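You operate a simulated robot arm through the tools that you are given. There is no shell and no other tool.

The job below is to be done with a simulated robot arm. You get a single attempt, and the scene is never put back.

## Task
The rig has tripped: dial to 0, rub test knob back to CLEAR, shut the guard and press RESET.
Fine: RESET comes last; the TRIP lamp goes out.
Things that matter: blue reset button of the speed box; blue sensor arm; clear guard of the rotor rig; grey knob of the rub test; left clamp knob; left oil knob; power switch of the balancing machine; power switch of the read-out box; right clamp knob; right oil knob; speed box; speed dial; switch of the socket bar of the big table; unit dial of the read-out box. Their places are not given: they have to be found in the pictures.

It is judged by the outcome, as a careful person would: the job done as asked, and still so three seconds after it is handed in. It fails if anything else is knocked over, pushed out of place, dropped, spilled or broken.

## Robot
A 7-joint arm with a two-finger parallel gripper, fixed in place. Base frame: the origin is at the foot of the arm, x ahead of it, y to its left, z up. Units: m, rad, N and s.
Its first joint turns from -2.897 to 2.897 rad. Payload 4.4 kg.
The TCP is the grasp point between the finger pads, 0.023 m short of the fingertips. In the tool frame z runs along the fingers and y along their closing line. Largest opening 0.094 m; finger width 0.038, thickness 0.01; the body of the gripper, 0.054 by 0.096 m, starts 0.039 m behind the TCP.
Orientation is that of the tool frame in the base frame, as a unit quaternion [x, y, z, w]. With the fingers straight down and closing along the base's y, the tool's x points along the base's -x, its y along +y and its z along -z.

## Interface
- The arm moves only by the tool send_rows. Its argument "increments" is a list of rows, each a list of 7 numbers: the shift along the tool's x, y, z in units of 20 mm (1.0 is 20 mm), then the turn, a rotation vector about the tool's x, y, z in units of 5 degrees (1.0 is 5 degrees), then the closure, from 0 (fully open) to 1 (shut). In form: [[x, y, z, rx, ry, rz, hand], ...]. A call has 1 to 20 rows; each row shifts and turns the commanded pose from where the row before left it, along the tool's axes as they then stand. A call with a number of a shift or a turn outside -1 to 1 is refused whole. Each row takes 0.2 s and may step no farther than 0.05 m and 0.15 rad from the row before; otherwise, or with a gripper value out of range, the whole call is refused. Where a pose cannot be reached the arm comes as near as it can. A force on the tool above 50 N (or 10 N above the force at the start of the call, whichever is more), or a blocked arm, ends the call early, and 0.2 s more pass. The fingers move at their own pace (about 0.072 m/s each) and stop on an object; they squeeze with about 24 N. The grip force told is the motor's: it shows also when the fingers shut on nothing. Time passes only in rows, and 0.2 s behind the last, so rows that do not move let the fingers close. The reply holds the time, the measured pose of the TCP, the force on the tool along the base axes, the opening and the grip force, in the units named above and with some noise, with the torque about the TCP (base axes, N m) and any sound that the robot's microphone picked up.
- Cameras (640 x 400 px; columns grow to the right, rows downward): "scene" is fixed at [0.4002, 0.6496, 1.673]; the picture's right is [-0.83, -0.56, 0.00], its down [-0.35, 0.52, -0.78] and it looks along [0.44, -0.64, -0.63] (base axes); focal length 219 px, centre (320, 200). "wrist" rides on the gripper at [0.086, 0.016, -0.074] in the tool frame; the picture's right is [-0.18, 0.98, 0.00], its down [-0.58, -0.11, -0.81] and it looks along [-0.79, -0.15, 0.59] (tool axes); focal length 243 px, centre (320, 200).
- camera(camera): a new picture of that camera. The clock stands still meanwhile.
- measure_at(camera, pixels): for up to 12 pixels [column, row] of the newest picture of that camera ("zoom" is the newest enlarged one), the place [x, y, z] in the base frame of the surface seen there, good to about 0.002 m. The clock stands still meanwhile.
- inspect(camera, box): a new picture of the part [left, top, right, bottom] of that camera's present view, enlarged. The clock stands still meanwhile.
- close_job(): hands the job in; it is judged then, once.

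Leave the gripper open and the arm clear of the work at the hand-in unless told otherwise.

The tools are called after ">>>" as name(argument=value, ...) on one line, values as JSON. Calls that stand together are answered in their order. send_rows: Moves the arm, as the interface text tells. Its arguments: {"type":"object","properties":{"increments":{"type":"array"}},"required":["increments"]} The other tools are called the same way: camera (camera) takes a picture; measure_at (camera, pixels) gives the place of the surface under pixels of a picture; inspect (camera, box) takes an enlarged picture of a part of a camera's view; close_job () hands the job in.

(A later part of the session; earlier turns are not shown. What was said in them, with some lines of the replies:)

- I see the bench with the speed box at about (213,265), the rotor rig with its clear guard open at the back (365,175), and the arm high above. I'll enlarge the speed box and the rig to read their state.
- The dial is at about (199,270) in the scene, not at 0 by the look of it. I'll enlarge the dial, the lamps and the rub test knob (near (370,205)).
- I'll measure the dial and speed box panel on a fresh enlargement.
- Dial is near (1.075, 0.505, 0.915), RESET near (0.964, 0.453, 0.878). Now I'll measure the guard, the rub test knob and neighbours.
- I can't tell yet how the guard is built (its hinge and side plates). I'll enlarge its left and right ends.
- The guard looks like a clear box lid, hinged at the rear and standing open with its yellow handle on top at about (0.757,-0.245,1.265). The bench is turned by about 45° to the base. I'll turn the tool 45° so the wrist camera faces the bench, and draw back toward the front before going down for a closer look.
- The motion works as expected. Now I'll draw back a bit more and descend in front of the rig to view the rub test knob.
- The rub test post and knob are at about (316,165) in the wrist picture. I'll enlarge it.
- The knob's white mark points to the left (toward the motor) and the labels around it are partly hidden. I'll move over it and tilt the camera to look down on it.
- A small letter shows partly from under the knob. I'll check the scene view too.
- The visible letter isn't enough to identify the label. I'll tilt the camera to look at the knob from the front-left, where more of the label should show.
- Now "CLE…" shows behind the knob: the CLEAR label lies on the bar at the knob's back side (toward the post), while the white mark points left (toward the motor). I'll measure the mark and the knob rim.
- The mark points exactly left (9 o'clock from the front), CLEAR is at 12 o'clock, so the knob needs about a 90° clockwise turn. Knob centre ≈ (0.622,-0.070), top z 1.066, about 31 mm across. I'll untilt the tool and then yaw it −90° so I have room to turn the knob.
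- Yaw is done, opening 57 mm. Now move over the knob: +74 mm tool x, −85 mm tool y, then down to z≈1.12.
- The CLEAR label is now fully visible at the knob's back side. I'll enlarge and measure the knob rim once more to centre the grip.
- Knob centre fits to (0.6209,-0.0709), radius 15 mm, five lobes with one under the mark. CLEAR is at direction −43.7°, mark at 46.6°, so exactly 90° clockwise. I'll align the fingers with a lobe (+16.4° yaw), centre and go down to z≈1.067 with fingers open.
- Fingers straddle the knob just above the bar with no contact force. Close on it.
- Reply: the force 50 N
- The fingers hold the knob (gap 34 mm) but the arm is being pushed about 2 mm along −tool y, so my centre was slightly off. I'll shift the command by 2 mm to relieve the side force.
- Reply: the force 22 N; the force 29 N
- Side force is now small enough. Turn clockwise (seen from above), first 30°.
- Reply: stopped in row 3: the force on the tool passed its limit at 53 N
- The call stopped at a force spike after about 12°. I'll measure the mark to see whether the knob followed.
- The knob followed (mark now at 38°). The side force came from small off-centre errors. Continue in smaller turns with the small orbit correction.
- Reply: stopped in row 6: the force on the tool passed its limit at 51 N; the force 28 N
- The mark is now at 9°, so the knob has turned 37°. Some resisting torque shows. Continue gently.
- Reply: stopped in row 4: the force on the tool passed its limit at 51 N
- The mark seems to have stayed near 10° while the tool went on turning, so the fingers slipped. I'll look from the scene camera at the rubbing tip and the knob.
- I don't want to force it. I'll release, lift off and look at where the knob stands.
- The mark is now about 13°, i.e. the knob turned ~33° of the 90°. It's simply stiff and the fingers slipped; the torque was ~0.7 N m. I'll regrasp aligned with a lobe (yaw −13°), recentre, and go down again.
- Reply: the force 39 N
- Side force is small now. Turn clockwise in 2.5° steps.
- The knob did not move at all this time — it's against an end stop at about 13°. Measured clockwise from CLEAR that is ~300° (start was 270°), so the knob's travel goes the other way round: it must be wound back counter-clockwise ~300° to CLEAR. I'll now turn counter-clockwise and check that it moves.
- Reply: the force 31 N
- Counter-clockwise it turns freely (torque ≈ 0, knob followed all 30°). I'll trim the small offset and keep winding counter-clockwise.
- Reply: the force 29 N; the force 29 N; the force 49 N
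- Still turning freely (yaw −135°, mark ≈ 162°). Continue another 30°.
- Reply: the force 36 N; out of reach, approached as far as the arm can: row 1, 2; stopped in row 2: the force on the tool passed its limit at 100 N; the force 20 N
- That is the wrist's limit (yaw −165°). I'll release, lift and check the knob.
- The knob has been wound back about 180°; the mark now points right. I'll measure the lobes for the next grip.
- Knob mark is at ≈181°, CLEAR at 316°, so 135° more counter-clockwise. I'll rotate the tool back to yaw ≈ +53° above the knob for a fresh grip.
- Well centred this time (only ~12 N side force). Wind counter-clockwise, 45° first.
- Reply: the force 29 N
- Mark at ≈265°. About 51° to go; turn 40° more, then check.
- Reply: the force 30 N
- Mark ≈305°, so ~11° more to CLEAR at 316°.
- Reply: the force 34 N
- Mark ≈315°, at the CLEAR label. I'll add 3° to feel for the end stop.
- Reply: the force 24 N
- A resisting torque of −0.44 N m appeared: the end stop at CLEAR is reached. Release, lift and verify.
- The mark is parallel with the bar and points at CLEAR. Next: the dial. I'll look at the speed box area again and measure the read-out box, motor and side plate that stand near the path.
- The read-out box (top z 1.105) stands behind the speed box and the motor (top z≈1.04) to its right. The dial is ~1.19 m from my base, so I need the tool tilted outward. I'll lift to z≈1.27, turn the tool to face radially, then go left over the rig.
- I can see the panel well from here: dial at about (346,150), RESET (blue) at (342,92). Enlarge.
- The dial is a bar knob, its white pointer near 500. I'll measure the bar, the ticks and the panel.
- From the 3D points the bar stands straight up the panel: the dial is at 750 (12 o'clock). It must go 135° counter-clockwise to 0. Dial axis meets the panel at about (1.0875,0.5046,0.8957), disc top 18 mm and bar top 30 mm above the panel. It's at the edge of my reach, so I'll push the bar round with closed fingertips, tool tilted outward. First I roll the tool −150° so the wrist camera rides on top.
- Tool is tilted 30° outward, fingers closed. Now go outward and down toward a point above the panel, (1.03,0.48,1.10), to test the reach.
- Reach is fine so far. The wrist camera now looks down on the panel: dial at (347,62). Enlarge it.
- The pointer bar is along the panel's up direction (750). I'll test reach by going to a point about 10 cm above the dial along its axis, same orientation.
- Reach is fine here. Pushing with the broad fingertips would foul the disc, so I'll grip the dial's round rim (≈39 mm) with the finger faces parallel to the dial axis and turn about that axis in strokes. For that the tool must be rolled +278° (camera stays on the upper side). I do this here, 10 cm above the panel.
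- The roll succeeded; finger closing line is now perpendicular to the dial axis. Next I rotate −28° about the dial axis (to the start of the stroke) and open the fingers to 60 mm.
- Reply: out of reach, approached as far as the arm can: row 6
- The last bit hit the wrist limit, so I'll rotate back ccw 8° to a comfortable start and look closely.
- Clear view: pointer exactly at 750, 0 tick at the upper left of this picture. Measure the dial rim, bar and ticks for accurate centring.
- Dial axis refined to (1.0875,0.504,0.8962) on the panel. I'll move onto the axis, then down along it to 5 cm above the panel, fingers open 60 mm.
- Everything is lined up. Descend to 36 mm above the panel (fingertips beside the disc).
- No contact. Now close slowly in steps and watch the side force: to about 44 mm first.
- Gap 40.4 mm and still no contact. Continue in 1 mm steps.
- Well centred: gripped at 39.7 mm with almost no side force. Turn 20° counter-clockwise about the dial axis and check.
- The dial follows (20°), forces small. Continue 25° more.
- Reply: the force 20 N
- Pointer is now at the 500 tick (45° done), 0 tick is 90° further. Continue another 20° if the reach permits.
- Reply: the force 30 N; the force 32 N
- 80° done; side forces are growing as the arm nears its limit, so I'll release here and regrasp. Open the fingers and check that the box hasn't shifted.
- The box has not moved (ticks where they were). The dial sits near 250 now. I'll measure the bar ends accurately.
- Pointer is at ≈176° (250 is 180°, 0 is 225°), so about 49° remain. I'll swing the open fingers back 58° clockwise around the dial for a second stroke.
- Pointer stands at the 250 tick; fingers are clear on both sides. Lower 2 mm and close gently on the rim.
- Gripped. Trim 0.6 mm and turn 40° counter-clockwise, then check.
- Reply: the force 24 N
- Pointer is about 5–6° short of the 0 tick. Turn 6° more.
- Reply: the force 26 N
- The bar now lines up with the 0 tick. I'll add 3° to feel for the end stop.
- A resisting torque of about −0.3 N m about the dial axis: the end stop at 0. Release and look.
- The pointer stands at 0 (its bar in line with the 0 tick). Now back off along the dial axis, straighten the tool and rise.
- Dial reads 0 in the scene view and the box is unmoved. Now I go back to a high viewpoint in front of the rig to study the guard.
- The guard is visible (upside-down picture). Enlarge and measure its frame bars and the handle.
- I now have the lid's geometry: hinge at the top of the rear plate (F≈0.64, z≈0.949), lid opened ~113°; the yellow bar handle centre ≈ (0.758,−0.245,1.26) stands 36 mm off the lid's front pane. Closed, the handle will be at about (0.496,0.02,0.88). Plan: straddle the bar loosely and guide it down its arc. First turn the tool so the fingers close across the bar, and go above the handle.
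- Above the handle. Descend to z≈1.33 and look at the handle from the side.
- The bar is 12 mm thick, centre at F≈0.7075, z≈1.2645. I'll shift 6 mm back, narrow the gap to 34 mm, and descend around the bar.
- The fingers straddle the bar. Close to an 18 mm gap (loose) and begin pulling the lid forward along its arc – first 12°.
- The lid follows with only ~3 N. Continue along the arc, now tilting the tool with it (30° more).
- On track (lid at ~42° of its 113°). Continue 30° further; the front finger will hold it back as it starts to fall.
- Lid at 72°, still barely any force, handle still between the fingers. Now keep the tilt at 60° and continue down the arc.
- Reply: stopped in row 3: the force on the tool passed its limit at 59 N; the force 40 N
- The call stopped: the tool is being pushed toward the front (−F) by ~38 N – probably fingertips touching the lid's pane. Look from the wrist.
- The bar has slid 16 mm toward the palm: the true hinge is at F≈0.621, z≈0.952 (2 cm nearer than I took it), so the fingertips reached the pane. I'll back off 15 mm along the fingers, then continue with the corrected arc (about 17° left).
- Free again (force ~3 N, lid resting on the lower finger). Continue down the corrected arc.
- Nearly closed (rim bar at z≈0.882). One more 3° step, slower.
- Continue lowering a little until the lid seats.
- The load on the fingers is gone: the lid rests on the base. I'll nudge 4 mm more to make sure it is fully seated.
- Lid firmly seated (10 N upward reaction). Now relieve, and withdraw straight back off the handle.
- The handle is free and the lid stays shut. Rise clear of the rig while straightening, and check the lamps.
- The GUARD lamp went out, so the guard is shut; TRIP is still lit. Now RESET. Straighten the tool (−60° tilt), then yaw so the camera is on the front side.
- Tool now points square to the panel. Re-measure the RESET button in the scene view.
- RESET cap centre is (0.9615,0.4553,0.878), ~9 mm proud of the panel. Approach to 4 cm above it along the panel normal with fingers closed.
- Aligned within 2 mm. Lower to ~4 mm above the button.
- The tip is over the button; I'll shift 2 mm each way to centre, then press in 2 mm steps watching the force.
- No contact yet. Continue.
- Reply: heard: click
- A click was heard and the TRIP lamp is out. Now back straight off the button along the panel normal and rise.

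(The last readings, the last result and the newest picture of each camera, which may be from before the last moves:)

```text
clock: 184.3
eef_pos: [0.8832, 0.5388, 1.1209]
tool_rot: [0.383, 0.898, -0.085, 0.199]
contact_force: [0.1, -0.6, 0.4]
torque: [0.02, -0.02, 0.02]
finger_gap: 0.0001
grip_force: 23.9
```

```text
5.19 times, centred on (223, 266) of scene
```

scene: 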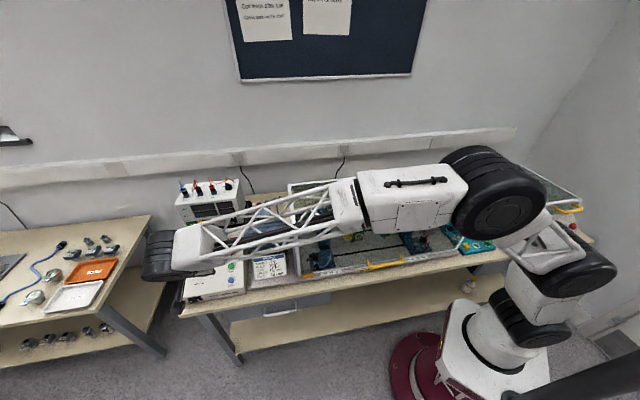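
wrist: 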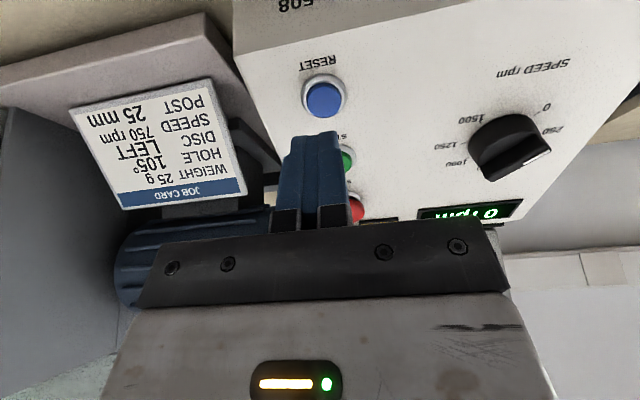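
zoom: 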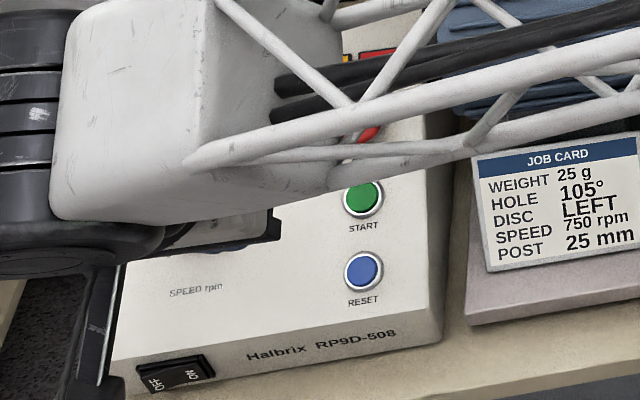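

Now straighten, open the gripper and retreat up and away to a clear position.

>>> send_rows(increments=[[0, 0, -1, 0, 1, 0, 0.5], [0, 0, -1, 0, 1, 0, 0.3], [0, 0, -1, 0, 1, 0, 0], [0, 0, -1, 0, 1, 0, 0], [0, 0, -1, 0, 1, 0, 0], [-0.1, -0.98, -0.577, 0, 0, 0, 0], [-0.1, -0.98, -0.577, 0, 0, 0, 0], [-0.1, -0.98, -0.577, 0, 0, 0, 0], [-0.1, -0.98, -0.577, 0, 0, 0, 0], [-0.1, -0.98, -0.577, 0, 0, 0, 0], [-0.1, -0.98, -0.577, 0, 0, 0, 0], [-0.1, -0.98, -0.577, 0, 0, 0, 0], [-0.1, -0.98, -0.577, 0, 0, 0, 0], [-0.1, -0.98, -0.577, 0, 0, 0, 0], [-0.1, -0.98, -0.577, 0, 0, 0, 0]])

>>> send_rows(increments=[[-0.1, -0.98, -0.577, 0, 0, 0, 0], [-0.1, -0.98, -0.577, 0, 0, 0, 0], [-0.1, -0.98, -0.577, 0, 0, 0, 0], [-0.1, -0.98, -0.577, 0, 0, 0, 0], [-0.1, -0.98, -0.577, 0, 0, 0, 0], [-0.1, -0.98, -0.577, 0, 0, 0, 0], [-0.1, -0.98, -0.577, 0, 0, 0, 0], [-0.1, -0.98, -0.577, 0, 0, 0, 0], [-0.1, -0.98, -0.577, 0, 0, 0, 0], [-0.1, -0.98, -0.577, 0, 0, 0, 0], [-0.1, -0.98, -0.577, 0, 0, 0, 0], [-0.1, -0.98, -0.577, 0, 0, 0, 0], [-0.1, -0.98, -0.577, 0, 0, 0, 0], [-0.1, -0.98, -0.577, 0, 0, 0, 0], [0, 0, 0, 0, 0, 0, 0]])

>>> camera(camera="scene")

>>> inspect(camera="scene", box=[178, 228, 250, 305])

>>> inspect(camera="scene", box=[270, 150, 500, 300])

```text
clock: 187.5
eef_pos: [0.7382, 0.4055, 1.3312]
tool_rot: [0.392, 0.92, -0.001, 0.001]
contact_force: [-0.3, 0.3, -0.2]
torque: [-0.02, 0.01, -0.01]
finger_gap: 0.094
grip_force: 0.1
```

```text
clock: 190.7
eef_pos: [0.5597, 0.195, 1.4929]
tool_rot: [0.392, 0.92, 0.0, 0.0]
contact_force: [0.4, 0.1, 0.0]
torque: [-0.01, 0.0, -0.01]
finger_gap: 0.0943
grip_force: 0.1
```

```text
taken
```

scene: 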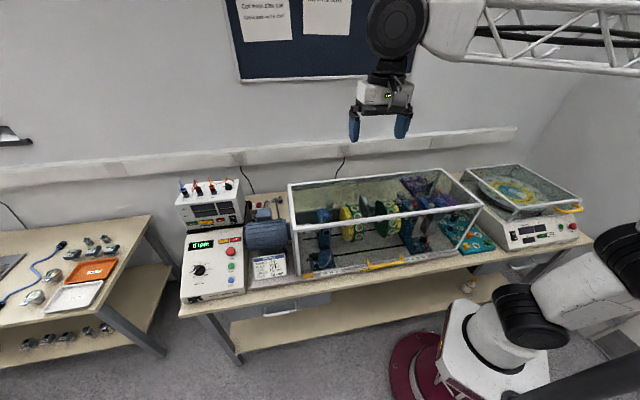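

```text
5.19 times, centred on (214, 266) of scene
```

zoom: 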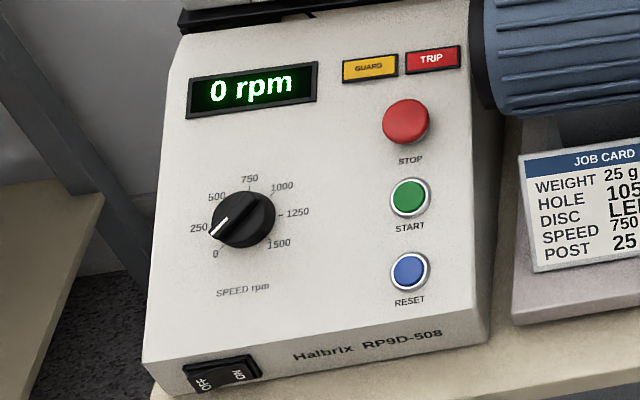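

```text
2.67 times, centred on (385, 225) of scene
```

zoom: 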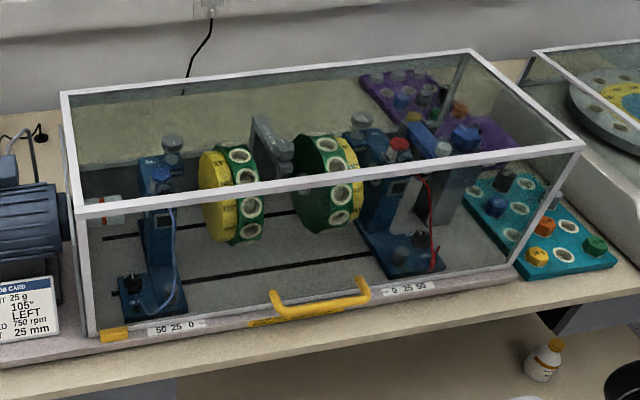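

TRIP and GUARD lamps are both out, dial at 0, lid shut, everything in place. One last check of the rub test knob through the glass.

>>> inspect(camera="scene", box=[345, 185, 395, 225])

>>> inspect(camera="scene", box=[185, 250, 215, 285])

```text
10.00 times, centred on (370, 205) of scene
```

zoom: 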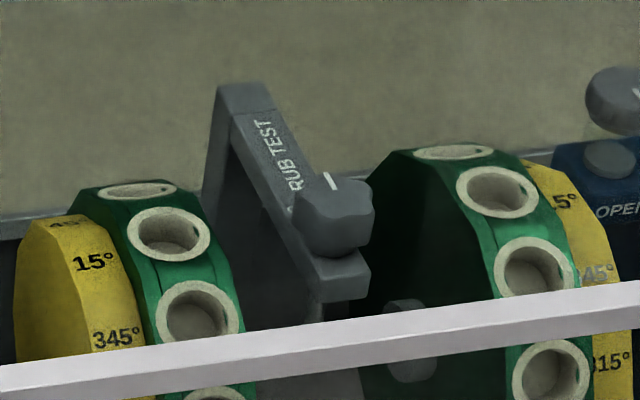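

```text
11.43 times, centred on (200, 268) of scene
```

zoom: 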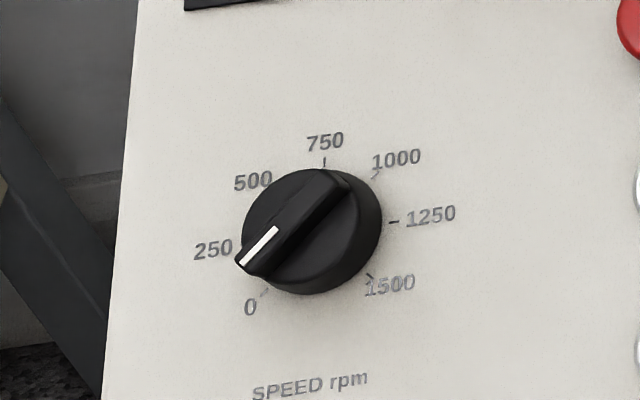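

The knob mark is at CLEAR. I'll double-check the dial angle numerically from this view.

>>> measure_at(camera="zoom", pixels=[[245, 259], [261, 244], [276, 230], [325, 182], [335, 190], [265, 292], [377, 175], [393, 222], [325, 162], [370, 275], [246, 266]])

```text
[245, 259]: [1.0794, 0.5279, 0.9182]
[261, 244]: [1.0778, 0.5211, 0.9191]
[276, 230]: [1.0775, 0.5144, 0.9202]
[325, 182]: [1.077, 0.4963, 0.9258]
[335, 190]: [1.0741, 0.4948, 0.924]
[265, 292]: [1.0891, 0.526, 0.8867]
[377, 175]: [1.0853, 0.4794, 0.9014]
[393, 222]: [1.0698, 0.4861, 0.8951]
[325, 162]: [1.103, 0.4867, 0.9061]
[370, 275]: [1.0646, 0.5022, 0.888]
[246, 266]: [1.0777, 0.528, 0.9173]
```

The dial's bar direction matches the 1000→0 tick line within about 1°, so it is at 0. Rub test is at CLEAR, guard shut, TRIP lamp out, gripper open and clear. Handing in.

>>> close_job()

```text
The job is handed in.
```

The rig is reset and the TRIP lamp is out. I pressed RESET last: the microphone picked up a click and the lamp went out.

- **Dial:** turned from 750 to its end stop at 0. The pointer lines up with the 0 tick to within about 1°.
- **Rub test knob:** at its end stop, with the mark pointing at CLEAR. I first turned it about 33° the wrong way, into the other end stop, before winding it back about 300°.
- **Guard:** lowered by its handle until it sat on the base, and the GUARD lamp went out. On the way down my fingertips pressed on the front pane with about 59 N. I backed off and finished with light force, and saw no damage.

Nothing else looked knocked over or moved in the final views. The arm is raised clear of the bench with the gripper open.
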